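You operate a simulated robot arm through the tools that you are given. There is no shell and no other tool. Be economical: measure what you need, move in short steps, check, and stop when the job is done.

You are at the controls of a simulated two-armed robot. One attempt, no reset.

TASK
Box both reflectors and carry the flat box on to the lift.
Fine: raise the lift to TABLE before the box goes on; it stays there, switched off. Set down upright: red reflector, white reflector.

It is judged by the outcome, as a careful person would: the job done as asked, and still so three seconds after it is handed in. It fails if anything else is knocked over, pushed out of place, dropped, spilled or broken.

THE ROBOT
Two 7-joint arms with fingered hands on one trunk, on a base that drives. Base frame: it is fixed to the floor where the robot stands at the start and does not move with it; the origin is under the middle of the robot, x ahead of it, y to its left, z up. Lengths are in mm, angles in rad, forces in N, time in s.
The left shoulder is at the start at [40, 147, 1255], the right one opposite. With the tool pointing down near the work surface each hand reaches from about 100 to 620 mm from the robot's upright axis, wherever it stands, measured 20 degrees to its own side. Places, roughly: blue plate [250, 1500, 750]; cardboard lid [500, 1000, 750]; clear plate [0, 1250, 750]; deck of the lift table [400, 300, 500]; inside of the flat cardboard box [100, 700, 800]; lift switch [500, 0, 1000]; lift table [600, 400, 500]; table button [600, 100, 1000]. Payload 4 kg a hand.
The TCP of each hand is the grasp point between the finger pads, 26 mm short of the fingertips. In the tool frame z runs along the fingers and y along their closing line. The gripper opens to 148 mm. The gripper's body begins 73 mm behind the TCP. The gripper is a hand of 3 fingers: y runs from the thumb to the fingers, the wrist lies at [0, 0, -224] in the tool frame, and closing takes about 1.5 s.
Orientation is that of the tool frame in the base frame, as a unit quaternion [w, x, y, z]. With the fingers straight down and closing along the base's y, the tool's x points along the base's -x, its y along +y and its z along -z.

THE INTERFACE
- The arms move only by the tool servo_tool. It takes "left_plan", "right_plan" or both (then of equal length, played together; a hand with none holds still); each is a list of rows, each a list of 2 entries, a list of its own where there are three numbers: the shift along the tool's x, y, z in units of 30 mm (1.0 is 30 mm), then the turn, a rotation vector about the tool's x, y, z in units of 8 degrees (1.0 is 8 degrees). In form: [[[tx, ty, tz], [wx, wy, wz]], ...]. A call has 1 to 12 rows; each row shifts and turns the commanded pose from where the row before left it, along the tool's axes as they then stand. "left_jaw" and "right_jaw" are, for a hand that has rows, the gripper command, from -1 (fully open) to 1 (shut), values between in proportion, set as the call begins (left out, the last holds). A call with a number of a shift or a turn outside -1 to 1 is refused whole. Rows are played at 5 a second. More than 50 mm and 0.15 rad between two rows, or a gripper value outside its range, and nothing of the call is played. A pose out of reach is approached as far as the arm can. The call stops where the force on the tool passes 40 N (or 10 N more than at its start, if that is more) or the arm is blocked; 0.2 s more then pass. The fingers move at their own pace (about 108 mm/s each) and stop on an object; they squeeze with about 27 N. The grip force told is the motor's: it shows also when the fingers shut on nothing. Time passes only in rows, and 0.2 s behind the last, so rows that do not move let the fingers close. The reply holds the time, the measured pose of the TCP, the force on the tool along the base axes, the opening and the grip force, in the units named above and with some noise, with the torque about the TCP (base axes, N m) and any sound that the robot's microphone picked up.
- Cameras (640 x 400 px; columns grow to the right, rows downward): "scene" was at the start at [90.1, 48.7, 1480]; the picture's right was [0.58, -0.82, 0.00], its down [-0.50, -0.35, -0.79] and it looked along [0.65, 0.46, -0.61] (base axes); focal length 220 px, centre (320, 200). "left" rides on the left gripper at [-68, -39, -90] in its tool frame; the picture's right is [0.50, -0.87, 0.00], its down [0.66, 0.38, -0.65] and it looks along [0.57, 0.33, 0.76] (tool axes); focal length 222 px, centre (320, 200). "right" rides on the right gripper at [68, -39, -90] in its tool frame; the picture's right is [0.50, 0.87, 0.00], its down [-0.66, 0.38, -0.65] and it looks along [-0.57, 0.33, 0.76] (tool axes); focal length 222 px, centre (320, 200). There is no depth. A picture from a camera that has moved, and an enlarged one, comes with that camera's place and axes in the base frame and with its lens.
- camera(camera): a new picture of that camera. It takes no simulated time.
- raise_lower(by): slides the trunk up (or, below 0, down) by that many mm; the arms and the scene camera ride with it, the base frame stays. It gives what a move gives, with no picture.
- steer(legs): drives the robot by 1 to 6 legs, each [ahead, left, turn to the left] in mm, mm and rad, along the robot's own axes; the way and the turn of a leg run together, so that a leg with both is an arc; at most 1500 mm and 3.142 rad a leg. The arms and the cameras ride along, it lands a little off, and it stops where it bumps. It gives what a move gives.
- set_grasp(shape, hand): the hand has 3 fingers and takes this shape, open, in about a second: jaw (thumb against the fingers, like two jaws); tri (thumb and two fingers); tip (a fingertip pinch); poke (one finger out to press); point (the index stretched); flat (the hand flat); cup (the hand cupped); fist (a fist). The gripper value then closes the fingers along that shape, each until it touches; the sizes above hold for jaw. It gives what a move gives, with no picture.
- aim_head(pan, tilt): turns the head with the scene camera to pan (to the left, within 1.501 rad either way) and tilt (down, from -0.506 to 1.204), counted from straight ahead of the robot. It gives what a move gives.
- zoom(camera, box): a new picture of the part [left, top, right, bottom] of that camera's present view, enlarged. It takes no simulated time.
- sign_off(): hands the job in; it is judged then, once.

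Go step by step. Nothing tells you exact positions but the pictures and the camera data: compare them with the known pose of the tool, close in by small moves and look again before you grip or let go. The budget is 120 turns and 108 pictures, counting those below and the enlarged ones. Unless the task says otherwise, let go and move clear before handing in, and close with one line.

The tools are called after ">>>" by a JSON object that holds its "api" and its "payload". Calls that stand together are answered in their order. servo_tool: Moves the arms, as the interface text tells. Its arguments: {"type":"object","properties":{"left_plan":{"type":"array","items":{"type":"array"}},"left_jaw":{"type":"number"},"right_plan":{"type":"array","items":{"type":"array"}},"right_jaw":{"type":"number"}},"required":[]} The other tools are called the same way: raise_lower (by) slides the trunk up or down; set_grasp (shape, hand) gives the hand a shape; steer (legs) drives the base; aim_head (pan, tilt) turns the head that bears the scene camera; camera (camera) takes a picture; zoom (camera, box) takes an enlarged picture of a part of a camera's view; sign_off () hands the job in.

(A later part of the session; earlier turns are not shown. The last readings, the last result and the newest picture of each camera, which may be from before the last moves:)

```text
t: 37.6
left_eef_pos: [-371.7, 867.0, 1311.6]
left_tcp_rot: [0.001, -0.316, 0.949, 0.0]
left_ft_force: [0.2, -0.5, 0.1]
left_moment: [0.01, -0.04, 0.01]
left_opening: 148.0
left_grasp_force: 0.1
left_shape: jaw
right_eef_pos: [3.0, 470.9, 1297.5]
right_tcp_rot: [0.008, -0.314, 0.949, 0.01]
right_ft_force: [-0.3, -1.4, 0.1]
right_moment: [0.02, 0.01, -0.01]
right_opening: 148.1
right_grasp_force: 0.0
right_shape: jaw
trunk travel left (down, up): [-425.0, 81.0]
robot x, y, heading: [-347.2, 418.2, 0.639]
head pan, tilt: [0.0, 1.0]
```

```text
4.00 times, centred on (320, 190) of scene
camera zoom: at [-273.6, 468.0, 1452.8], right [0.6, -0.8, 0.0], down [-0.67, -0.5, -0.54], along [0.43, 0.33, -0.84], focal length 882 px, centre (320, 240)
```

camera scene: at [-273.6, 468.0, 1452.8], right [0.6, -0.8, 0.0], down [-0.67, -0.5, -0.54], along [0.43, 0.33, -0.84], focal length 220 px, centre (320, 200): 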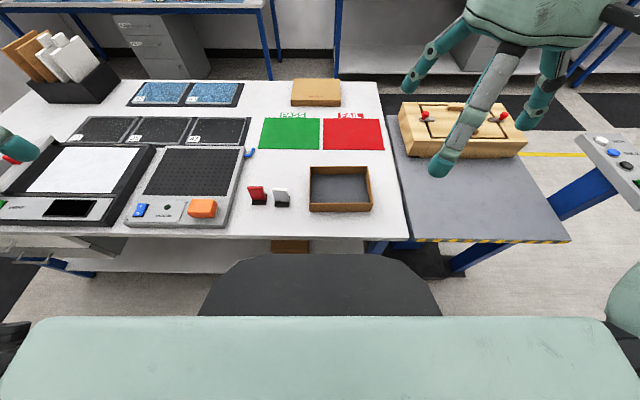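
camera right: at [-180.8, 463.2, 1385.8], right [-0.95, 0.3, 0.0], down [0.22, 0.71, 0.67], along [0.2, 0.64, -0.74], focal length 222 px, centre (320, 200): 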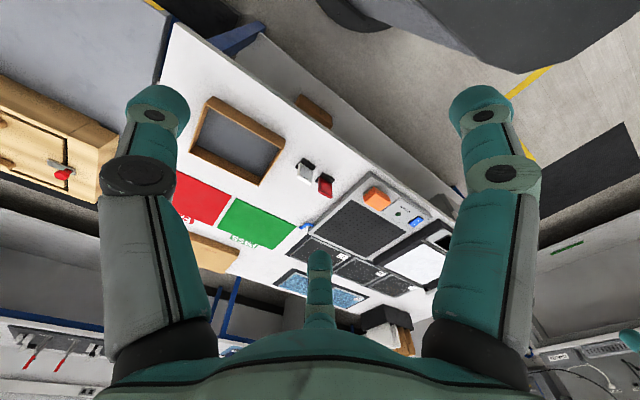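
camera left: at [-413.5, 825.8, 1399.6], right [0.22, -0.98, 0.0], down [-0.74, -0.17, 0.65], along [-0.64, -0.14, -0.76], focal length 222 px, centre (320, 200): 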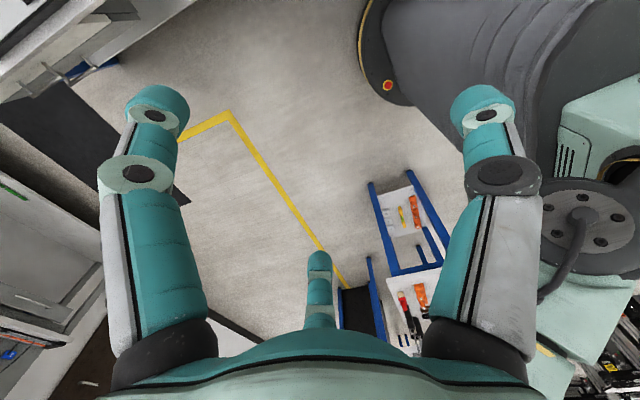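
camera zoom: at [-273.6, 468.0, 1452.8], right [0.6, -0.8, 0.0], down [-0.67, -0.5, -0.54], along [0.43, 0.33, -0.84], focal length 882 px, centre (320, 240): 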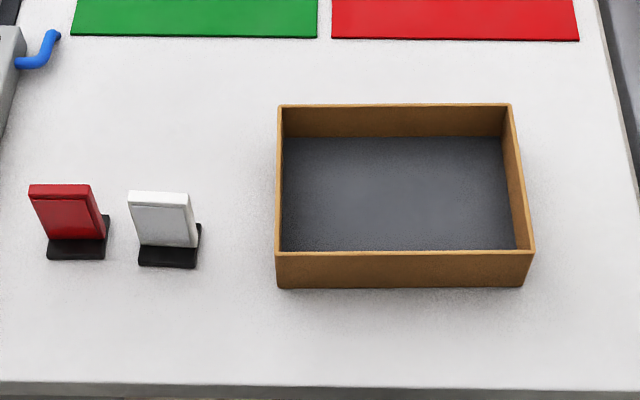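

Everything lines up. Red plate is near [-45, 920] and white near [2, 848], tops about z 829, plates facing me; box about 224 x 168 mm. I lower the trunk, bring the left hand above the red reflector and yaw it so it closes across the plate's thickness.

>>> {"api": "raise_lower", "payload": {"by": -180}}

>>> {"api": "servo_tool", "payload": {"left_plan": [[[-1, -0.5, 0], [0, 0, 0]], [[-1, -0.5, 0], [0, 0, 0]], [[-1, -0.5, 0], [0, 0, 0]], [[-1, -0.5, 0], [0, 0, 0]], [[-1, -0.5, 0], [0, 0, 0]], [[-1, -0.5, 0], [0, 0, 0]], [[-1, -0.5, 0], [0, 0, 0]], [[-1, -0.5, 0], [0, 0, 0]], [[-0.9, -0.5, 0], [0, 0, 0]], [[-0.9, -0.4, 0], [0, 0, 0]], [[0, 0, 0], [0, 0, 0]]]}}

>>> {"api": "servo_tool", "payload": {"left_plan": [[[0, 0, 0], [0, 0, 1]], [[0, 0, 0], [0, 0, 1]], [[0, 0, 0], [0, 0, 1]], [[0, 0, 0], [0, 0, 1]], [[0, 0, 0], [0, 0, 1]], [[0, 0, 0], [0, 0, 1]], [[0, 0, 0], [0, 0, 1]], [[0, 0, 0], [0, 0, 1]], [[0, 0, 0], [0, 0, 1]], [[0, 0, 0], [0, 0, 1]], [[0, 0, 0], [0, 0, 1]], [[0, 0, 0], [0, 0, 0.25]]]}}

>>> {"api": "camera", "payload": {"camera": "left"}}

>>> {"api": "camera", "payload": {"camera": "scene"}}

```text
t: 39.6
left_eef_pos: [-373.6, 868.8, 1131.5]
left_tcp_rot: [0.001, -0.316, 0.949, 0.0]
left_ft_force: [-0.3, 0.0, -1.0]
left_moment: [0.03, -0.01, 0.0]
left_opening: 148.0
left_grasp_force: 0.0
left_shape: jaw
right_eef_pos: [2.3, 474.0, 1117.1]
right_tcp_rot: [0.008, -0.314, 0.949, 0.01]
right_ft_force: [-0.3, 0.1, 0.3]
right_moment: [0.02, 0.01, 0.01]
right_opening: 148.0
right_grasp_force: 0.0
right_shape: jaw
trunk travel left (down, up): [-245.0, 261.0]
robot x, y, heading: [-346.9, 420.0, 0.637]
head pan, tilt: [0.0, 1.0]
```

```text
t: 42.0
left_eef_pos: [-73.5, 922.5, 1131.1]
left_tcp_rot: [0.0, -0.313, 0.95, 0.003]
left_ft_force: [0.1, -0.4, -0.2]
left_moment: [-0.01, -0.02, 0.01]
left_opening: 147.8
left_grasp_force: 0.1
left_shape: jaw
left hand out of reach, approached as far as the arm can: row 10
right_eef_pos: [2.6, 474.1, 1117.0]
right_tcp_rot: [0.01, -0.314, 0.949, 0.01]
right_ft_force: [-0.1, 0.2, 0.3]
right_moment: [0.02, -0.02, 0.01]
right_opening: 147.6
right_grasp_force: 0.1
right_shape: jaw
trunk travel left (down, up): [-245.0, 261.0]
robot x, y, heading: [-345.3, 419.5, 0.638]
head pan, tilt: [0.0, 1.0]
```

```text
t: 44.6
left_eef_pos: [-87.3, 886.0, 1099.9]
left_tcp_rot: [0.0, 0.447, 0.894, 0.001]
left_ft_force: [-0.9, 0.1, -0.3]
left_moment: [0.01, 0.02, -0.01]
left_opening: 147.7
left_grasp_force: 0.1
left_shape: jaw
left hand out of reach, approached as far as the arm can: row 10, 11, 12
right_eef_pos: [2.5, 473.0, 1117.2]
right_tcp_rot: [0.009, -0.315, 0.949, 0.009]
right_ft_force: [0.0, 0.0, 0.0]
right_moment: [0.0, 0.03, 0.0]
right_opening: 147.7
right_grasp_force: 0.0
right_shape: jaw
trunk travel left (down, up): [-245.0, 261.0]
robot x, y, heading: [-344.5, 415.8, 0.646]
head pan, tilt: [0.0, 1.0]
```

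```text
75 pictures are left
camera left: at [-77.6, 808.8, 1189.1], right [-0.99, -0.12, 0.0], down [-0.09, 0.75, 0.65], along [-0.08, 0.65, -0.76], focal length 222 px, centre (320, 200)
```

left: 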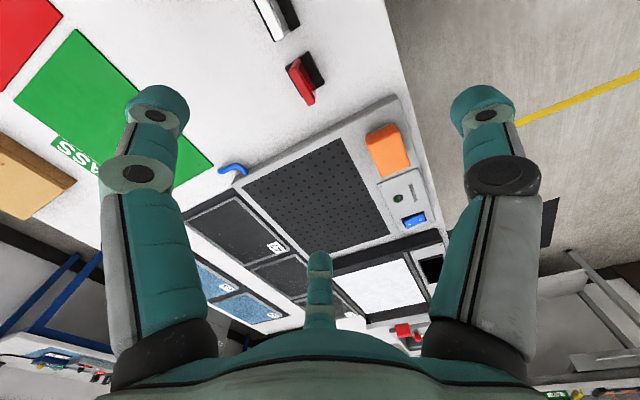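

```text
74 pictures are left
camera scene: at [-273.6, 470.1, 1273.0], right [0.6, -0.8, 0.0], down [-0.67, -0.5, -0.54], along [0.43, 0.32, -0.84], focal length 220 px, centre (320, 200)
```

scene: 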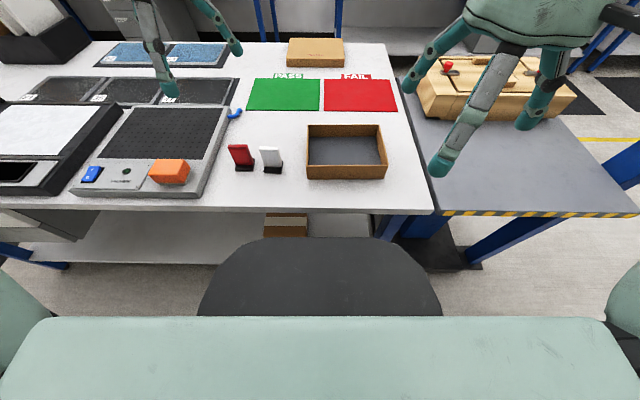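

>>> {"api": "servo_tool", "payload": {"left_plan": [[[0, 0, 1], [0, 0, 0]], [[0, 0, 1], [0, 0, 0]], [[0, 0, 1], [0, 0, 0]], [[0, 0, 0.8], [0, 0, 0]], [[0, 0.3, 0.7], [0, 0, 0]], [[0, 0.5, 0.5], [0, 0, 0]], [[0, 0, 0], [0, 0, 0]]], "left_jaw": 0}}

>>> {"api": "camera", "payload": {"camera": "left"}}

>>> {"api": "camera", "payload": {"camera": "scene"}}

```text
t: 46.2
left_eef_pos: [-68.5, 901.7, 950.5]
left_tcp_rot: [-0.001, 0.447, 0.894, 0.0]
left_ft_force: [-1.3, -0.3, -0.3]
left_moment: [-0.01, 0.01, 0.02]
left_opening: 74.6
left_grasp_force: 0.1
left_shape: jaw
right_eef_pos: [1.8, 472.5, 1116.2]
right_tcp_rot: [0.008, -0.313, 0.95, 0.009]
right_ft_force: [-0.8, -0.8, -0.4]
right_moment: [0.01, -0.02, 0.01]
right_opening: 147.8
right_grasp_force: 0.1
right_shape: jaw
trunk travel left (down, up): [-245.0, 261.0]
robot x, y, heading: [-344.5, 419.9, 0.642]
head pan, tilt: [0.0, 1.0]
```

```text
73 pictures are left
camera left: at [-58.3, 823.0, 1039.3], right [-0.99, -0.12, 0.0], down [-0.09, 0.75, 0.65], along [-0.08, 0.65, -0.76], focal length 222 px, centre (320, 200)
```

left: 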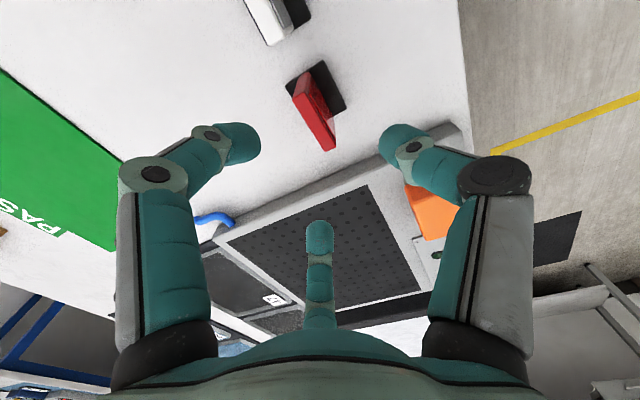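

```text
72 pictures are left
camera scene: at [-274.1, 469.5, 1273.1], right [0.6, -0.8, 0.0], down [-0.67, -0.5, -0.54], along [0.43, 0.32, -0.84], focal length 220 px, centre (320, 200)
```

scene: 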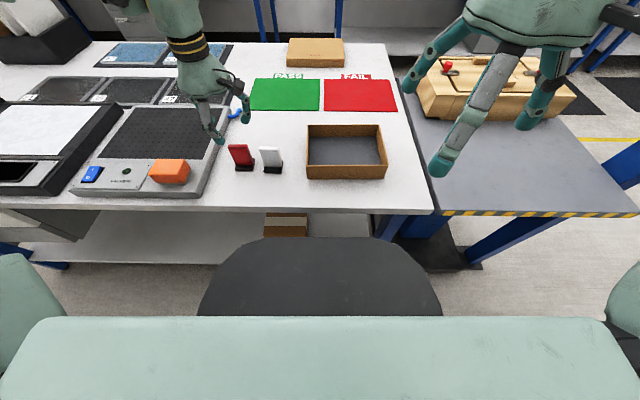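

>>> {"api": "zoom", "payload": {"camera": "left", "box": [230, 20, 390, 170]}}

```text
2.67 times, centred on (310, 95) of left
camera zoom: at [-58.3, 823.0, 1039.3], right [-0.99, -0.12, 0.0], down [-0.09, 0.75, 0.65], along [-0.08, 0.65, -0.76], focal length 592 px, centre (347, 480)
```

zoom: 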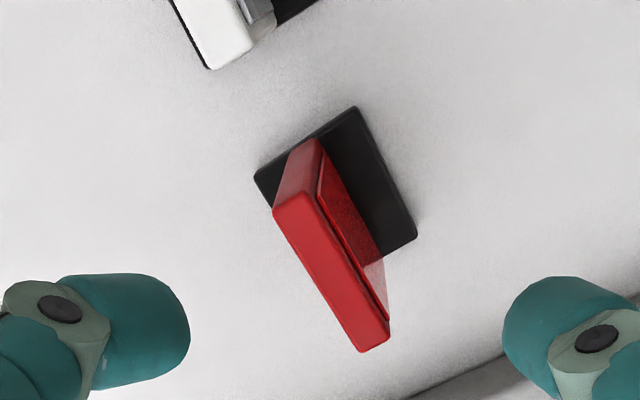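

Combining both cameras, the bench top is really at about z 790; red is at about [-62, 890] and its top is at about 868. I shift over it and lower part of the way.

>>> {"api": "servo_tool", "payload": {"left_plan": [[[-0.44, -0.06, 0], [0, 0, 0]], [[0, 0, 0.8], [0, 0, 0]], [[0, 0, 0.7], [0, 0, 0]], [[0, 0, 0], [0, 0, 0]]]}}

>>> {"api": "camera", "payload": {"camera": "left"}}

>>> {"api": "zoom", "payload": {"camera": "scene", "box": [170, 80, 330, 200]}}

```text
t: 47.2
left_eef_pos: [-60.7, 888.3, 905.0]
left_tcp_rot: [0.0, 0.448, 0.894, 0.001]
left_ft_force: [0.4, 0.9, 1.3]
left_moment: [0.03, -0.01, 0.02]
left_opening: 74.4
left_grasp_force: 0.0
left_shape: jaw
right_eef_pos: [3.9, 472.2, 1117.9]
right_tcp_rot: [0.009, -0.314, 0.949, 0.009]
right_ft_force: [0.6, 0.4, 0.1]
right_moment: [0.03, -0.03, -0.02]
right_opening: 147.9
right_grasp_force: 0.0
right_shape: jaw
trunk travel left (down, up): [-245.0, 261.0]
robot x, y, heading: [-347.4, 419.5, 0.641]
head pan, tilt: [0.0, 1.0]
```

```text
70 pictures are left
camera left: at [-52.0, 810.5, 994.1], right [-0.99, -0.12, 0.0], down [-0.09, 0.75, 0.65], along [-0.08, 0.65, -0.76], focal length 222 px, centre (320, 200)
```

left: 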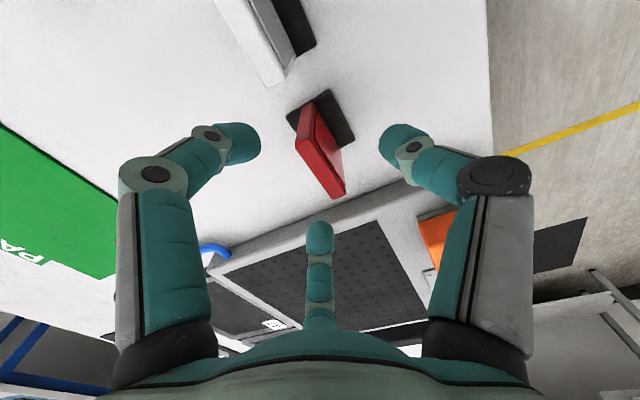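

```text
3.33 times, centred on (250, 140) of scene
camera zoom: at [-273.8, 469.7, 1273.1], right [0.6, -0.8, 0.0], down [-0.67, -0.5, -0.54], along [0.43, 0.32, -0.84], focal length 735 px, centre (553, 400)
```

zoom: 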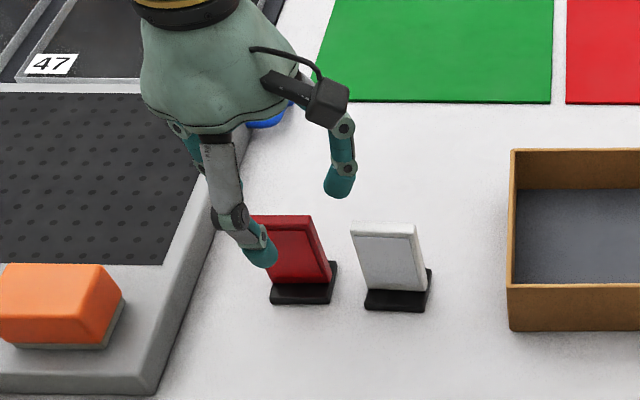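

Aligned over the red plate. I lower to grip height and close.

>>> {"api": "servo_tool", "payload": {"left_plan": [[[0, 0, 0.7], [0, 0, 0]], [[0, 0, 0.7], [0, 0, 0]], [[0, 0, 0.6], [0, 0, 0]], [[0, 0, 0], [0, 0, 0]]]}}

>>> {"api": "camera", "payload": {"camera": "left"}}

>>> {"api": "zoom", "payload": {"camera": "scene", "box": [190, 100, 310, 190]}}

```text
t: 48.2
left_eef_pos: [-62.8, 889.0, 843.8]
left_tcp_rot: [0.001, 0.448, 0.894, 0.001]
left_ft_force: [0.3, 0.8, -0.1]
left_moment: [0.03, 0.01, -0.01]
left_opening: 74.6
left_grasp_force: 0.0
left_shape: jaw
right_eef_pos: [1.8, 473.2, 1117.4]
right_tcp_rot: [0.009, -0.314, 0.949, 0.01]
right_ft_force: [0.0, 0.5, 0.3]
right_moment: [-0.01, -0.01, -0.02]
right_opening: 148.1
right_grasp_force: 0.0
right_shape: jaw
trunk travel left (down, up): [-245.0, 261.0]
robot x, y, heading: [-348.9, 414.4, 0.642]
head pan, tilt: [0.0, 1.0]
```

```text
68 pictures are left
camera left: at [-52.5, 811.3, 933.9], right [-0.99, -0.12, 0.0], down [-0.09, 0.75, 0.65], along [-0.08, 0.65, -0.76], focal length 222 px, centre (320, 200)
```

left: 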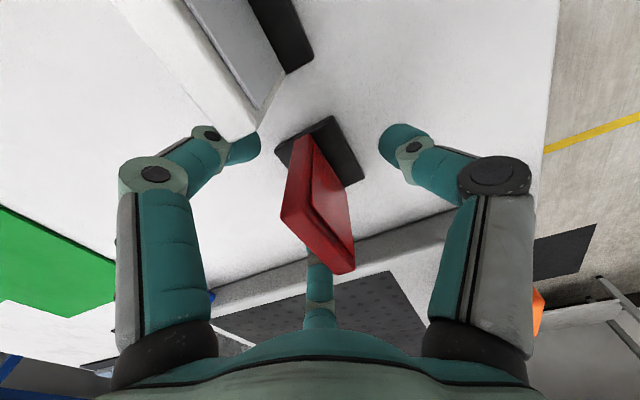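

```text
4.44 times, centred on (250, 145) of scene
camera zoom: at [-273.8, 469.8, 1273.1], right [0.6, -0.8, 0.0], down [-0.67, -0.5, -0.54], along [0.43, 0.32, -0.84], focal length 979 px, centre (631, 444)
```

zoom: 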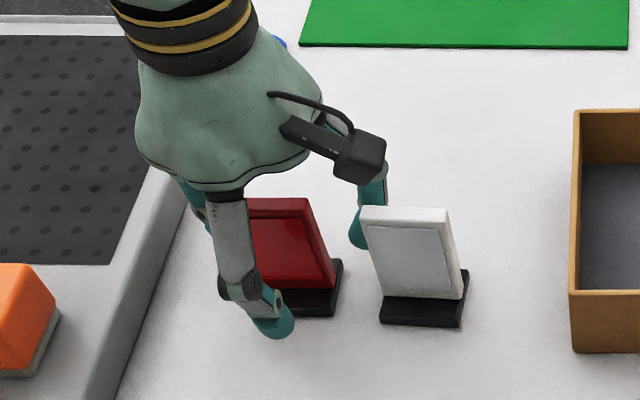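

>>> {"api": "servo_tool", "payload": {"left_plan": [[[0, 0, 0], [0, 0, 0]], [[0, 0, 0], [0, 0, 0]], [[0, 0, 0], [0, 0, 0]], [[0, 0, 0], [0, 0, 0]], [[0, 0, 0], [0, 0, 0]], [[0, 0, 0], [0, 0, 0]]], "left_jaw": 1}}

>>> {"api": "camera", "payload": {"camera": "left"}}

>>> {"api": "zoom", "payload": {"camera": "scene", "box": [190, 100, 310, 190]}}

```text
t: 49.6
left_eef_pos: [-62.1, 889.8, 845.5]
left_tcp_rot: [0.0, 0.448, 0.894, 0.001]
left_ft_force: [-0.5, 0.0, -0.1]
left_moment: [-0.05, 0.0, -0.02]
left_opening: 12.4
left_grasp_force: 27.0
left_shape: jaw
right_eef_pos: [3.0, 473.9, 1117.7]
right_tcp_rot: [0.008, -0.314, 0.949, 0.009]
right_ft_force: [-0.5, -1.2, -0.1]
right_moment: [0.03, -0.02, 0.0]
right_opening: 148.0
right_grasp_force: 0.1
right_shape: jaw
trunk travel left (down, up): [-245.0, 261.0]
robot x, y, heading: [-344.7, 417.7, 0.644]
head pan, tilt: [0.0, 1.0]
```

```text
66 pictures are left
camera left: at [-52.4, 811.4, 934.0], right [-0.99, -0.12, 0.0], down [-0.09, 0.75, 0.65], along [-0.08, 0.65, -0.76], focal length 222 px, centre (320, 200)
```

left: 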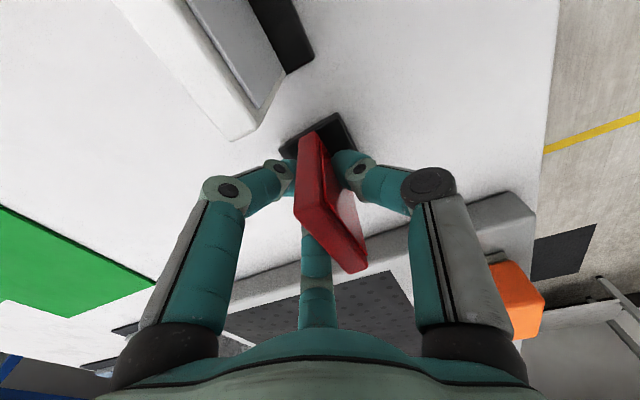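

```text
4.44 times, centred on (250, 145) of scene
camera zoom: at [-273.7, 470.1, 1273.0], right [0.6, -0.8, 0.0], down [-0.67, -0.5, -0.54], along [0.43, 0.32, -0.84], focal length 979 px, centre (631, 444)
```

zoom: 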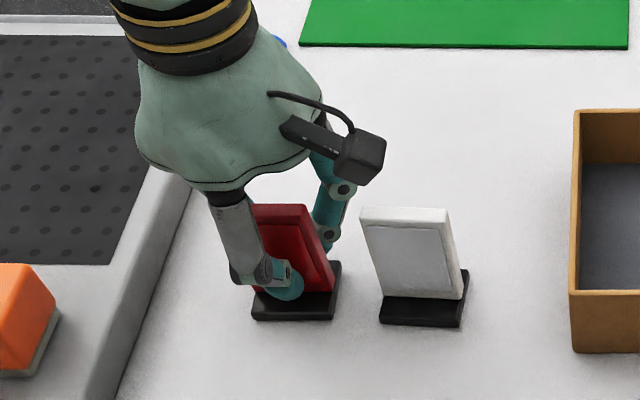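

The red reflector is held across its plate (12 mm). I lift it and carry it over the box.

>>> {"api": "servo_tool", "payload": {"left_plan": [[[0, 0, -0.5], [0, 0, 0]], [[0, 0, -1], [0, 0, 0]], [[0, 0, -1], [0, 0, 0]], [[0, 0, -1], [0, 0, 0]], [[0, 0, -0.4], [0, 0, 0]]]}}

>>> {"api": "servo_tool", "payload": {"left_plan": [[[-0.9, 0.14, 0], [0, 0, 0]], [[-0.93, 0.14, 0], [0, 0, 0]], [[-0.93, 0.14, 0], [0, 0, 0]], [[-0.93, 0.14, 0], [0, 0, 0]], [[-0.93, 0.14, 0], [0, 0, 0]], [[-0.93, 0.14, 0], [0, 0, 0]], [[-0.93, 0.14, 0], [0, 0, 0]], [[-0.93, 0.14, 0], [0, 0, 0]], [[-0.9, 0.12, 0], [0, 0, 0]], [[0, 0, 0], [0, 0, 0]]]}}

>>> {"api": "camera", "payload": {"camera": "left"}}

>>> {"api": "camera", "payload": {"camera": "scene"}}

```text
t: 50.8
left_eef_pos: [-61.1, 889.1, 962.8]
left_tcp_rot: [0.001, 0.448, 0.894, 0.001]
left_ft_force: [-0.8, 0.0, -0.9]
left_moment: [0.0, -0.01, 0.03]
left_opening: 12.4
left_grasp_force: 26.9
left_shape: jaw
right_eef_pos: [1.9, 473.2, 1117.0]
right_tcp_rot: [0.008, -0.314, 0.949, 0.009]
right_ft_force: [-0.4, 0.5, 0.2]
right_moment: [0.03, -0.03, 0.01]
right_opening: 147.7
right_grasp_force: 0.0
right_shape: jaw
trunk travel left (down, up): [-245.0, 261.0]
robot x, y, heading: [-343.5, 417.8, 0.642]
head pan, tilt: [0.0, 1.0]
```

```text
t: 53.0
left_eef_pos: [-49.7, 833.3, 964.2]
left_tcp_rot: [0.001, 0.448, 0.894, 0.0]
left_ft_force: [0.6, 0.3, -1.0]
left_moment: [0.03, 0.04, 0.02]
left_opening: 12.1
left_grasp_force: 26.6
left_shape: jaw
left hand out of reach, approached as far as the arm can: row 2, 3, 4, 5, 6, 7, 8, 9
right_eef_pos: [2.9, 472.6, 1117.8]
right_tcp_rot: [0.009, -0.314, 0.949, 0.01]
right_ft_force: [-0.3, -0.2, 0.3]
right_moment: [-0.02, -0.02, -0.02]
right_opening: 147.6
right_grasp_force: 0.1
right_shape: jaw
trunk travel left (down, up): [-245.0, 261.0]
robot x, y, heading: [-342.6, 418.9, 0.637]
head pan, tilt: [0.0, 1.0]
```

```text
64 pictures are left
camera left: at [-39.7, 754.3, 1054.2], right [-0.99, -0.12, 0.0], down [-0.09, 0.75, 0.65], along [-0.08, 0.65, -0.76], focal length 222 px, centre (320, 200)
```

left: 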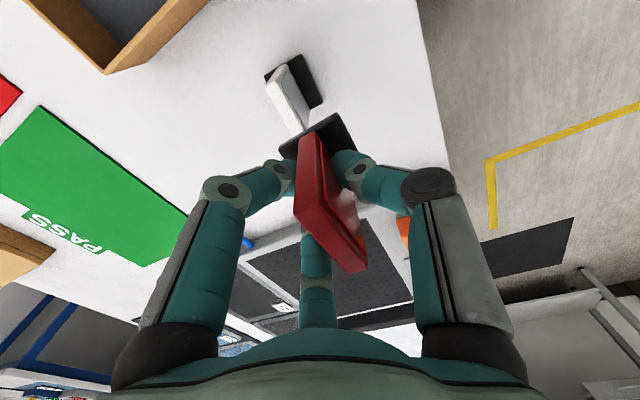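

```text
63 pictures are left
camera scene: at [-273.7, 470.0, 1273.0], right [0.6, -0.8, 0.0], down [-0.67, -0.5, -0.54], along [0.43, 0.32, -0.84], focal length 220 px, centre (320, 200)
```

scene: 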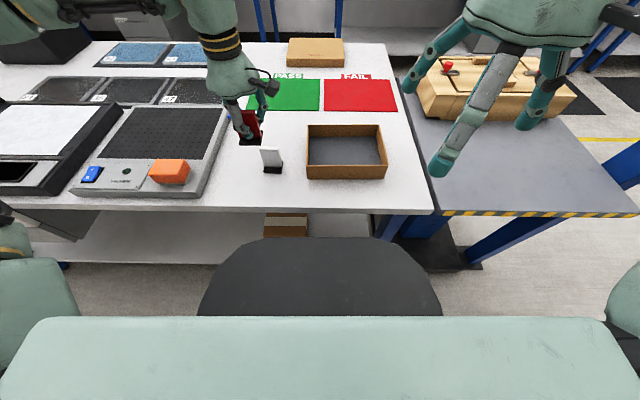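

The yawed arm cannot reach that far across, so I bring the hand back to where it reaches well and drive the base to the right, parallel to the bench.

>>> {"api": "servo_tool", "payload": {"left_plan": [[[0.9, 0.4, 0], [0, 0, 0]], [[0.9, 0.4, 0], [0, 0, 0]], [[0, 0, 0], [0, 0, 0]]]}}

>>> {"api": "steer", "payload": {"legs": [[0, -245, 0]]}}

>>> {"api": "camera", "payload": {"camera": "left"}}

>>> {"api": "camera", "payload": {"camera": "scene"}}

```text
t: 53.8
left_eef_pos: [-60.6, 890.7, 965.3]
left_tcp_rot: [0.0, 0.448, 0.894, 0.002]
left_ft_force: [0.7, -0.6, -1.6]
left_moment: [-0.04, -0.01, -0.03]
left_opening: 12.3
left_grasp_force: 27.0
left_shape: jaw
right_eef_pos: [2.6, 473.5, 1117.4]
right_tcp_rot: [0.008, -0.314, 0.949, 0.009]
right_ft_force: [-0.5, 0.3, 0.1]
right_moment: [-0.05, 0.0, -0.02]
right_opening: 147.8
right_grasp_force: 0.0
right_shape: jaw
trunk travel left (down, up): [-245.0, 261.0]
robot x, y, heading: [-346.9, 414.0, 0.64]
head pan, tilt: [0.0, 1.0]
```

```text
t: 55.6
left_eef_pos: [84.6, 696.5, 965.5]
left_tcp_rot: [0.0, 0.45, 0.893, 0.0]
left_ft_force: [-0.1, -0.3, -0.6]
left_moment: [-0.03, 0.0, 0.01]
left_opening: 12.5
left_grasp_force: 26.8
left_shape: jaw
right_eef_pos: [145.3, 278.7, 1116.5]
right_tcp_rot: [0.009, -0.312, 0.95, 0.009]
right_ft_force: [0.3, -0.2, -0.8]
right_moment: [0.03, 0.02, 0.0]
right_opening: 147.7
right_grasp_force: 0.0
right_shape: jaw
trunk travel left (down, up): [-245.0, 261.0]
robot x, y, heading: [-201.7, 227.3, 0.636]
head pan, tilt: [0.0, 1.0]
```

```text
62 pictures are left
camera left: at [94.2, 617.2, 1054.6], right [-0.99, -0.11, 0.0], down [-0.09, 0.75, 0.65], along [-0.07, 0.65, -0.76], focal length 222 px, centre (320, 200)
```

left: 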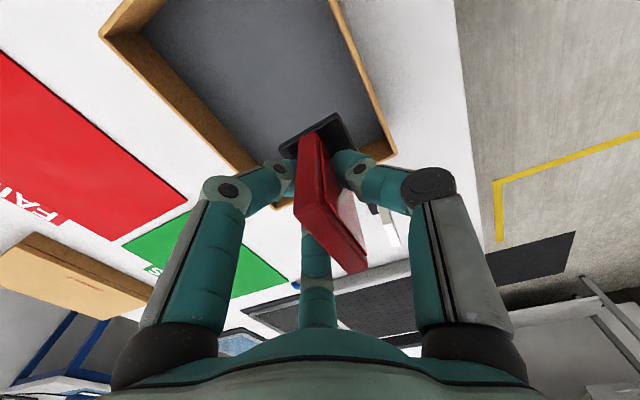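

```text
61 pictures are left
camera scene: at [-129.7, 276.8, 1273.0], right [0.6, -0.8, 0.0], down [-0.68, -0.5, -0.54], along [0.43, 0.32, -0.84], focal length 220 px, centre (320, 200)
```

scene: 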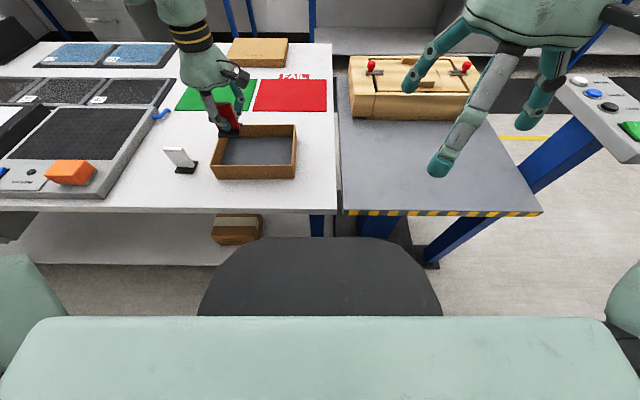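

>>> {"api": "servo_tool", "payload": {"left_plan": [[[0, 0.3, 0.8], [0, 0, 0]], [[0, 0.3, 0.8], [0, 0, 0]], [[0, 0, 0.6], [0, 0, 0]], [[0, 0, 0], [0, 0, 0]]]}}

>>> {"api": "camera", "payload": {"camera": "left"}}

>>> {"api": "zoom", "payload": {"camera": "scene", "box": [150, 60, 310, 190]}}

```text
t: 56.6
left_eef_pos: [101.5, 706.2, 899.5]
left_tcp_rot: [0.0, 0.45, 0.893, -0.001]
left_ft_force: [0.1, 0.3, -1.6]
left_moment: [0.0, -0.01, -0.02]
left_opening: 12.3
left_grasp_force: 27.3
left_shape: jaw
right_eef_pos: [146.4, 279.4, 1117.9]
right_tcp_rot: [0.009, -0.312, 0.95, 0.01]
right_ft_force: [0.3, -0.5, 0.5]
right_moment: [0.03, 0.01, -0.01]
right_opening: 148.1
right_grasp_force: 0.0
right_shape: jaw
trunk travel left (down, up): [-245.0, 261.0]
robot x, y, heading: [-200.4, 226.2, 0.635]
head pan, tilt: [0.0, 1.0]
```

```text
60 pictures are left
camera left: at [111.4, 627.9, 988.4], right [-0.99, -0.11, 0.0], down [-0.09, 0.75, 0.65], along [-0.07, 0.65, -0.76], focal length 222 px, centre (320, 200)
```

left: 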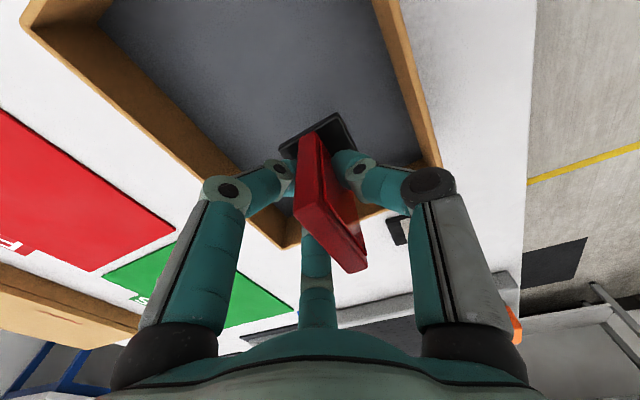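

```text
3.08 times, centred on (230, 125) of scene
camera zoom: at [-129.6, 276.7, 1273.0], right [0.6, -0.8, 0.0], down [-0.68, -0.5, -0.54], along [0.43, 0.32, -0.84], focal length 678 px, centre (597, 431)
```

zoom: 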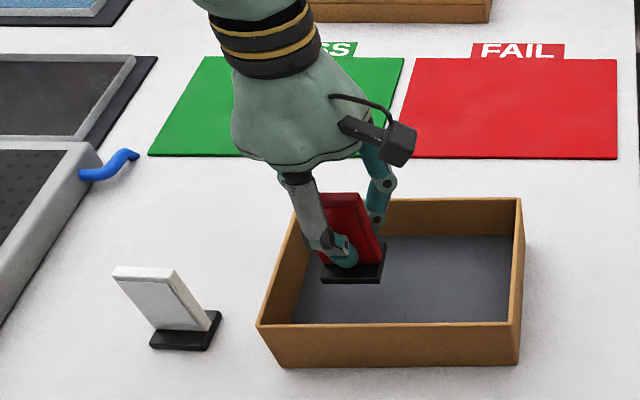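

>>> {"api": "servo_tool", "payload": {"left_plan": [[[0, 0, 0.6], [0, 0, 0]], [[0, 0, 0.5], [0, 0, 0]], [[0, 0, 0.2], [0, 0, 0]], [[0, 0, 0.12], [0, 0, 0]], [[0, 0, 0], [0, 0, 0]]]}}

>>> {"api": "camera", "payload": {"camera": "left"}}

>>> {"api": "zoom", "payload": {"camera": "scene", "box": [200, 90, 300, 190]}}

```text
t: 57.8
left_eef_pos: [93.4, 708.7, 858.9]
left_tcp_rot: [0.0, 0.449, 0.893, 0.001]
left_ft_force: [-0.1, -0.1, -0.7]
left_moment: [-0.01, -0.02, 0.02]
left_opening: 12.6
left_grasp_force: 26.8
left_shape: jaw
left hand out of reach, approached as far as the arm can: row 2
right_eef_pos: [146.4, 278.6, 1116.6]
right_tcp_rot: [0.008, -0.311, 0.95, 0.01]
right_ft_force: [-0.4, -0.1, 0.1]
right_moment: [0.02, -0.01, 0.01]
right_opening: 147.7
right_grasp_force: 0.1
right_shape: jaw
trunk travel left (down, up): [-245.0, 261.0]
robot x, y, heading: [-202.5, 225.0, 0.639]
head pan, tilt: [0.0, 1.0]
```

```text
58 pictures are left
camera left: at [102.1, 629.1, 948.3], right [-0.99, -0.11, 0.0], down [-0.09, 0.75, 0.65], along [-0.07, 0.65, -0.76], focal length 222 px, centre (320, 200)
```

left: 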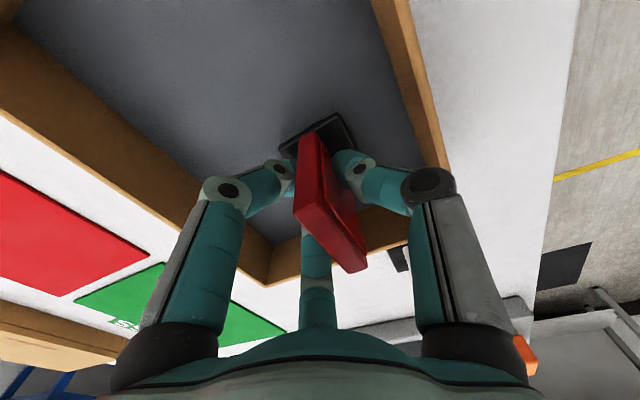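

```text
4.00 times, centred on (250, 140) of scene
camera zoom: at [-129.6, 276.5, 1273.0], right [0.6, -0.8, 0.0], down [-0.68, -0.5, -0.54], along [0.43, 0.32, -0.84], focal length 882 px, centre (600, 440)
```

zoom: 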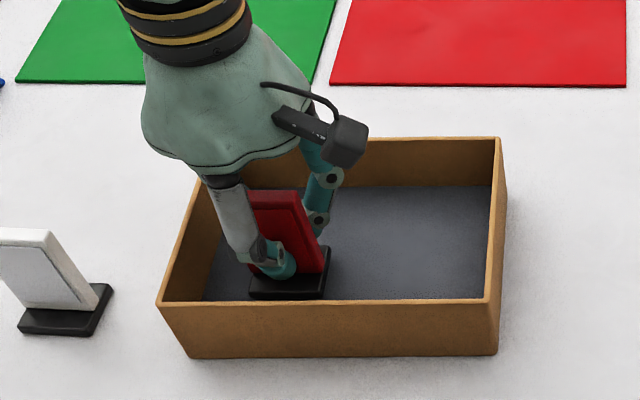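

The arm is near its limit here, so I use the trunk for the last few millimetres down.

>>> {"api": "raise_lower", "payload": {"by": -7}}

>>> {"api": "zoom", "payload": {"camera": "scene", "box": [200, 90, 300, 190]}}

```text
t: 58.3
left_eef_pos: [92.5, 706.0, 853.4]
left_tcp_rot: [0.003, 0.449, 0.893, 0.002]
left_ft_force: [-1.4, 1.5, 13.2]
left_moment: [-0.08, 0.12, 0.01]
left_opening: 12.5
left_grasp_force: 27.4
left_shape: jaw
right_eef_pos: [145.6, 278.4, 1110.7]
right_tcp_rot: [0.01, -0.312, 0.95, 0.01]
right_ft_force: [0.1, 0.3, -0.4]
right_moment: [-0.03, -0.01, -0.01]
right_opening: 147.9
right_grasp_force: 0.0
right_shape: jaw
trunk travel left (down, up): [-238.0, 268.0]
robot x, y, heading: [-205.2, 226.7, 0.643]
head pan, tilt: [0.0, 1.0]
```

```text
4.00 times, centred on (250, 140) of scene
camera zoom: at [-130.4, 275.6, 1266.3], right [0.6, -0.8, 0.0], down [-0.68, -0.5, -0.54], along [0.43, 0.32, -0.84], focal length 882 px, centre (600, 440)
```

zoom: 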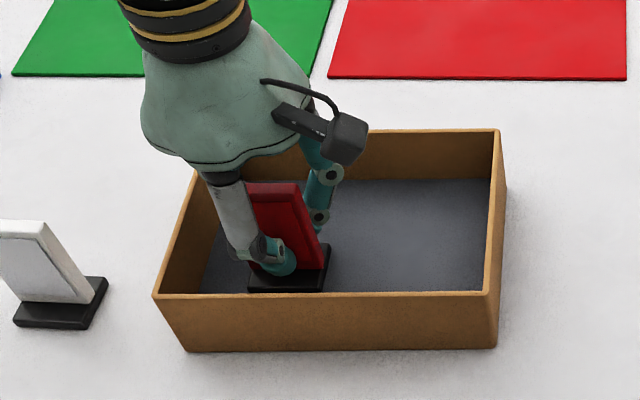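

It is standing on the box floor (13 N). I open a little and rise.

>>> {"api": "servo_tool", "payload": {"left_plan": [[[0, 0, 0], [0, 0, 0]], [[0, 0, 0], [0, 0, 0]], [[0, 0, 0], [0, 0, 0]]], "left_jaw": 0.45}}

>>> {"api": "raise_lower", "payload": {"by": 60}}

>>> {"api": "zoom", "payload": {"camera": "scene", "box": [150, 90, 310, 190]}}

```text
t: 59.1
left_eef_pos: [91.8, 707.9, 851.9]
left_tcp_rot: [0.0, 0.45, 0.893, 0.0]
left_ft_force: [0.5, -0.2, 0.2]
left_moment: [0.03, 0.02, 0.0]
left_opening: 40.6
left_grasp_force: 0.1
left_shape: jaw
right_eef_pos: [146.5, 278.1, 1111.4]
right_tcp_rot: [0.009, -0.311, 0.95, 0.009]
right_ft_force: [0.3, -0.1, -1.3]
right_moment: [0.01, 0.0, -0.01]
right_opening: 147.6
right_grasp_force: 0.1
right_shape: jaw
trunk travel left (down, up): [-238.0, 268.0]
robot x, y, heading: [-200.4, 224.1, 0.64]
head pan, tilt: [0.0, 1.0]
```

```text
t: 60.1
left_eef_pos: [91.1, 707.9, 910.9]
left_tcp_rot: [0.0, 0.45, 0.893, 0.001]
left_ft_force: [-1.0, -0.1, 0.3]
left_moment: [-0.02, -0.01, 0.0]
left_opening: 40.4
left_grasp_force: 0.0
left_shape: jaw
right_eef_pos: [146.5, 279.0, 1170.7]
right_tcp_rot: [0.009, -0.311, 0.95, 0.009]
right_ft_force: [0.1, 0.5, -0.2]
right_moment: [0.01, -0.03, -0.01]
right_opening: 147.8
right_grasp_force: 0.1
right_shape: jaw
trunk travel left (down, up): [-298.0, 208.0]
robot x, y, heading: [-204.6, 221.4, 0.638]
head pan, tilt: [0.0, 1.0]
```

```text
4.00 times, centred on (230, 140) of scene
camera zoom: at [-129.5, 276.6, 1325.4], right [0.6, -0.8, 0.0], down [-0.68, -0.5, -0.54], along [0.43, 0.32, -0.84], focal length 882 px, centre (680, 440)
```

zoom: 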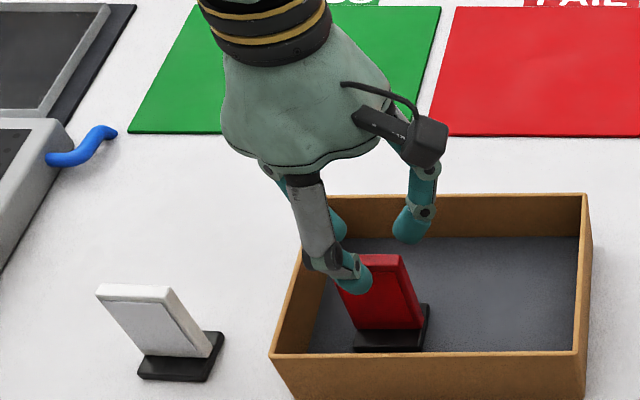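

Red stands in the box. I rise further and drive left to bring the hand over the white reflector.

>>> {"api": "raise_lower", "payload": {"by": 60}}

>>> {"api": "steer", "payload": {"legs": [[0, 161, 0]]}}

>>> {"api": "servo_tool", "payload": {"left_plan": [[[0, -0.5, 0], [0, 0, 0]], [[0, 0, 0], [0, 0, 0]]], "left_jaw": 0}}

>>> {"api": "zoom", "payload": {"camera": "left", "box": [240, 60, 400, 240]}}

>>> {"api": "camera", "payload": {"camera": "scene"}}

```text
t: 61.1
left_eef_pos: [93.4, 707.8, 970.8]
left_tcp_rot: [0.001, 0.449, 0.893, 0.0]
left_ft_force: [-0.5, 0.1, 0.2]
left_moment: [0.01, 0.0, -0.01]
left_opening: 40.5
left_grasp_force: 0.1
left_shape: jaw
right_eef_pos: [145.4, 279.1, 1230.1]
right_tcp_rot: [0.008, -0.311, 0.95, 0.009]
right_ft_force: [-0.4, -0.2, -0.1]
right_moment: [0.01, -0.03, 0.02]
right_opening: 148.0
right_grasp_force: 0.0
right_shape: jaw
trunk travel left (down, up): [-358.0, 148.0]
robot x, y, heading: [-200.9, 221.7, 0.637]
head pan, tilt: [0.0, 1.0]
```

```text
t: 62.5
left_eef_pos: [1.4, 829.7, 971.6]
left_tcp_rot: [0.0, 0.45, 0.893, 0.001]
left_ft_force: [-0.4, 0.1, -0.1]
left_moment: [0.01, 0.02, 0.01]
left_opening: 40.4
left_grasp_force: 0.0
left_shape: jaw
right_eef_pos: [55.7, 401.3, 1229.7]
right_tcp_rot: [0.009, -0.311, 0.95, 0.01]
right_ft_force: [-0.5, 0.2, 0.3]
right_moment: [0.01, 0.02, -0.02]
right_opening: 147.8
right_grasp_force: 0.2
right_shape: jaw
trunk travel left (down, up): [-358.0, 148.0]
robot x, y, heading: [-293.8, 349.6, 0.636]
head pan, tilt: [0.0, 1.0]
```

```text
t: 63.1
left_eef_pos: [-11.2, 823.4, 971.7]
left_tcp_rot: [0.0, 0.45, 0.893, 0.001]
left_ft_force: [-0.3, 0.8, -0.4]
left_moment: [0.01, -0.01, 0.02]
left_opening: 73.5
left_grasp_force: 0.1
left_shape: jaw
right_eef_pos: [55.3, 402.4, 1229.0]
right_tcp_rot: [0.009, -0.311, 0.95, 0.009]
right_ft_force: [0.5, 0.4, 0.2]
right_moment: [-0.01, -0.03, 0.01]
right_opening: 147.9
right_grasp_force: 0.0
right_shape: jaw
trunk travel left (down, up): [-358.0, 148.0]
robot x, y, heading: [-291.0, 346.2, 0.638]
head pan, tilt: [0.0, 1.0]
```

```text
2.22 times, centred on (320, 150) of left
camera zoom: at [-1.6, 745.1, 1060.8], right [-0.99, -0.11, 0.0], down [-0.09, 0.75, 0.65], along [-0.07, 0.65, -0.76], focal length 494 px, centre (320, 311)
```

zoom: 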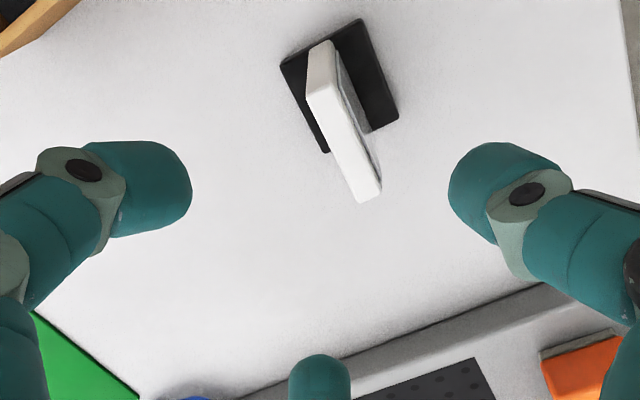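

```text
53 pictures are left
camera scene: at [-221.4, 400.9, 1385.0], right [0.59, -0.8, 0.0], down [-0.68, -0.5, -0.54], along [0.43, 0.32, -0.84], focal length 220 px, centre (320, 200)
```

scene: 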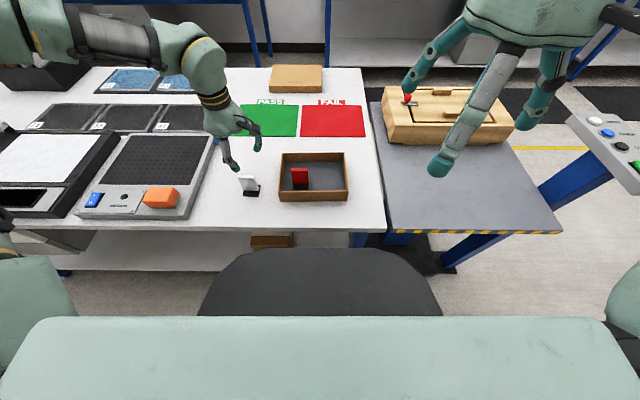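

>>> {"api": "servo_tool", "payload": {"left_plan": [[[0.1, -0.24, 0.5], [0, 0, 0.5]], [[0, 0, 0.8], [0, 0, 0]], [[0, 0, 0.8], [0, 0, 0]], [[0, 0, 0], [0, 0, 0]]]}}

>>> {"api": "camera", "payload": {"camera": "left"}}

```text
t: 64.1
left_eef_pos: [-29.9, 821.2, 915.9]
left_tcp_rot: [0.001, 0.481, 0.877, 0.001]
left_ft_force: [-0.3, 0.0, -0.7]
left_moment: [0.03, -0.02, -0.01]
left_opening: 73.5
left_grasp_force: 0.1
left_shape: jaw
left hand out of reach, approached as far as the arm can: row 3
right_eef_pos: [55.3, 402.9, 1228.5]
right_tcp_rot: [0.009, -0.311, 0.95, 0.01]
right_ft_force: [-0.3, -0.1, 0.2]
right_moment: [0.0, -0.01, 0.04]
right_opening: 148.0
right_grasp_force: 0.1
right_shape: jaw
trunk travel left (down, up): [-358.0, 148.0]
robot x, y, heading: [-295.9, 349.6, 0.637]
head pan, tilt: [0.0, 1.0]
```

```text
52 pictures are left
camera left: at [-26.1, 743.1, 1005.4], right [-1.0, -0.04, 0.0], down [-0.03, 0.76, 0.65], along [-0.03, 0.65, -0.76], focal length 222 px, centre (320, 200)
```

left: 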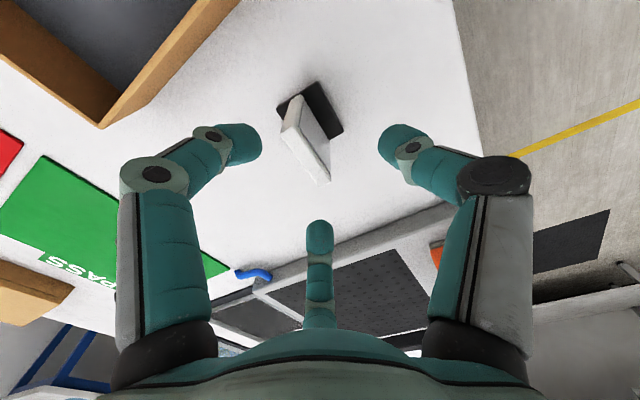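

The arm slid off sideways at a joint limit, so I go back up a bit with the arm, correct sideways, and use the trunk for the descent.

>>> {"api": "servo_tool", "payload": {"left_plan": [[[-0.1, 0.15, -0.8], [0, 0, 0]], [[-0.1, 0.15, -0.7], [0, 0, 0]], [[0, 0, 0], [0, 0, 0]]]}}

>>> {"api": "raise_lower", "payload": {"by": -50}}

>>> {"api": "camera", "payload": {"camera": "left"}}

```text
t: 64.9
left_eef_pos: [-18.8, 821.9, 961.0]
left_tcp_rot: [0.002, 0.482, 0.876, 0.0]
left_ft_force: [-0.3, -0.5, -0.8]
left_moment: [0.0, 0.01, 0.03]
left_opening: 73.6
left_grasp_force: 0.1
left_shape: jaw
right_eef_pos: [54.6, 402.3, 1228.9]
right_tcp_rot: [0.009, -0.312, 0.95, 0.009]
right_ft_force: [0.1, 0.0, -0.7]
right_moment: [0.02, -0.06, 0.04]
right_opening: 147.6
right_grasp_force: 0.1
right_shape: jaw
trunk travel left (down, up): [-358.0, 148.0]
robot x, y, heading: [-296.2, 346.8, 0.633]
head pan, tilt: [0.0, 1.0]
```

```text
t: 65.8
left_eef_pos: [-18.7, 823.0, 911.7]
left_tcp_rot: [0.0, 0.481, 0.877, 0.001]
left_ft_force: [-0.6, 0.2, -0.4]
left_moment: [0.02, 0.0, -0.03]
left_opening: 73.8
left_grasp_force: 0.2
left_shape: jaw
right_eef_pos: [53.5, 403.8, 1179.2]
right_tcp_rot: [0.009, -0.311, 0.95, 0.01]
right_ft_force: [0.3, -0.1, -0.2]
right_moment: [0.01, -0.01, 0.02]
right_opening: 147.9
right_grasp_force: 0.0
right_shape: jaw
trunk travel left (down, up): [-308.0, 198.0]
robot x, y, heading: [-294.5, 349.5, 0.642]
head pan, tilt: [0.0, 1.0]
```

```text
51 pictures are left
camera left: at [-15.3, 744.3, 1001.1], right [-1.0, -0.04, 0.0], down [-0.03, 0.76, 0.65], along [-0.03, 0.65, -0.76], focal length 222 px, centre (320, 200)
```

left: 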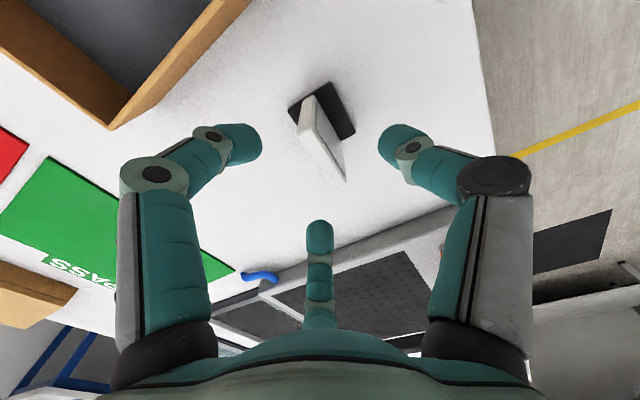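

Aligned as it was for the red one. I lower with the trunk and grip.

>>> {"api": "raise_lower", "payload": {"by": -68}}

>>> {"api": "camera", "payload": {"camera": "left"}}

>>> {"api": "servo_tool", "payload": {"left_plan": [[[0, 0, 0], [0, 0, 0]], [[0, 0, 0], [0, 0, 0]], [[0, 0, 0], [0, 0, 0]], [[0, 0, 0], [0, 0, 0]], [[0, 0, 0], [0, 0, 0]], [[0, 0, 0], [0, 0, 0]]], "left_jaw": 1}}

>>> {"api": "raise_lower", "payload": {"by": 120}}

>>> {"api": "camera", "payload": {"camera": "left"}}

>>> {"api": "camera", "payload": {"camera": "scene"}}

```text
t: 66.9
left_eef_pos: [-20.9, 824.3, 844.5]
left_tcp_rot: [0.001, 0.481, 0.877, 0.001]
left_ft_force: [0.0, 0.8, 0.4]
left_moment: [-0.04, 0.02, -0.02]
left_opening: 73.5
left_grasp_force: 0.1
left_shape: jaw
right_eef_pos: [54.1, 402.2, 1111.2]
right_tcp_rot: [0.009, -0.311, 0.95, 0.009]
right_ft_force: [-0.4, -0.5, 0.0]
right_moment: [0.01, 0.03, -0.01]
right_opening: 147.9
right_grasp_force: 0.0
right_shape: jaw
trunk travel left (down, up): [-240.0, 266.0]
robot x, y, heading: [-291.7, 351.4, 0.641]
head pan, tilt: [0.0, 1.0]
```

```text
50 pictures are left
camera left: at [-15.2, 744.4, 934.0], right [-1.0, -0.04, 0.0], down [-0.03, 0.76, 0.65], along [-0.03, 0.65, -0.76], focal length 222 px, centre (320, 200)
```

left: 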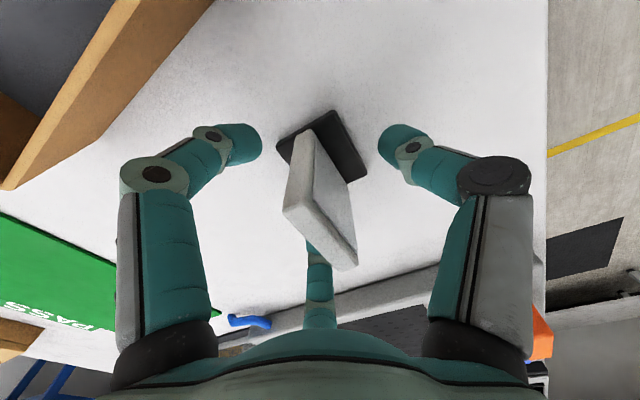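

```text
t: 68.3
left_eef_pos: [-18.5, 822.9, 844.8]
left_tcp_rot: [0.0, 0.481, 0.877, 0.001]
left_ft_force: [0.5, 0.5, 0.1]
left_moment: [0.0, -0.03, 0.01]
left_opening: 11.7
left_grasp_force: 26.8
left_shape: jaw
right_eef_pos: [54.1, 403.1, 1112.4]
right_tcp_rot: [0.009, -0.311, 0.95, 0.01]
right_ft_force: [0.7, 0.7, -0.6]
right_moment: [-0.01, 0.01, 0.05]
right_opening: 148.0
right_grasp_force: 0.0
right_shape: jaw
trunk travel left (down, up): [-240.0, 266.0]
robot x, y, heading: [-294.3, 346.4, 0.639]
head pan, tilt: [0.0, 1.0]
```

```text
t: 69.8
left_eef_pos: [-20.2, 823.0, 962.8]
left_tcp_rot: [0.0, 0.481, 0.877, 0.001]
left_ft_force: [0.4, 0.2, -0.5]
left_moment: [-0.02, 0.02, 0.03]
left_opening: 12.0
left_grasp_force: 26.7
left_shape: jaw
right_eef_pos: [55.0, 404.4, 1230.4]
right_tcp_rot: [0.008, -0.312, 0.95, 0.009]
right_ft_force: [0.0, -0.6, -0.6]
right_moment: [-0.03, -0.01, -0.02]
right_opening: 148.1
right_grasp_force: 0.1
right_shape: jaw
trunk travel left (down, up): [-360.0, 146.0]
robot x, y, heading: [-294.9, 345.1, 0.637]
head pan, tilt: [0.0, 1.0]
```

```text
49 pictures are left
camera left: at [-15.1, 744.6, 1052.7], right [-1.0, -0.04, 0.0], down [-0.03, 0.76, 0.65], along [-0.03, 0.65, -0.76], focal length 222 px, centre (320, 200)
```

left: 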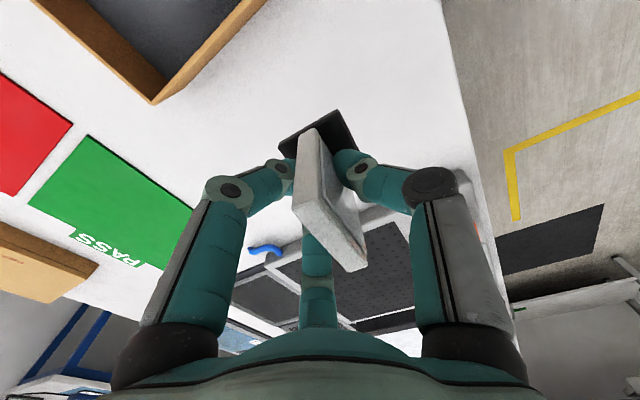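

```text
48 pictures are left
camera scene: at [-221.8, 401.4, 1387.0], right [0.59, -0.8, 0.0], down [-0.68, -0.5, -0.54], along [0.43, 0.32, -0.84], focal length 220 px, centre (320, 200)
```

scene: 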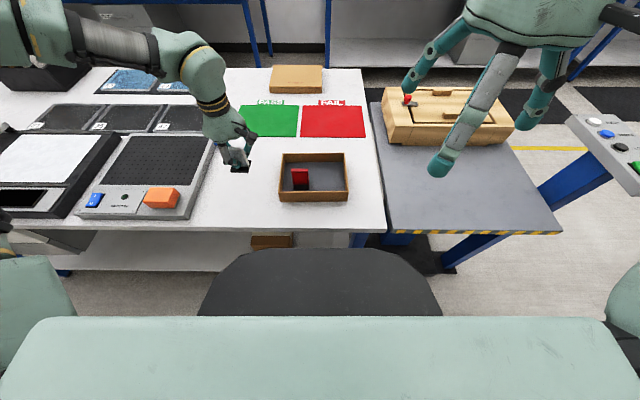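

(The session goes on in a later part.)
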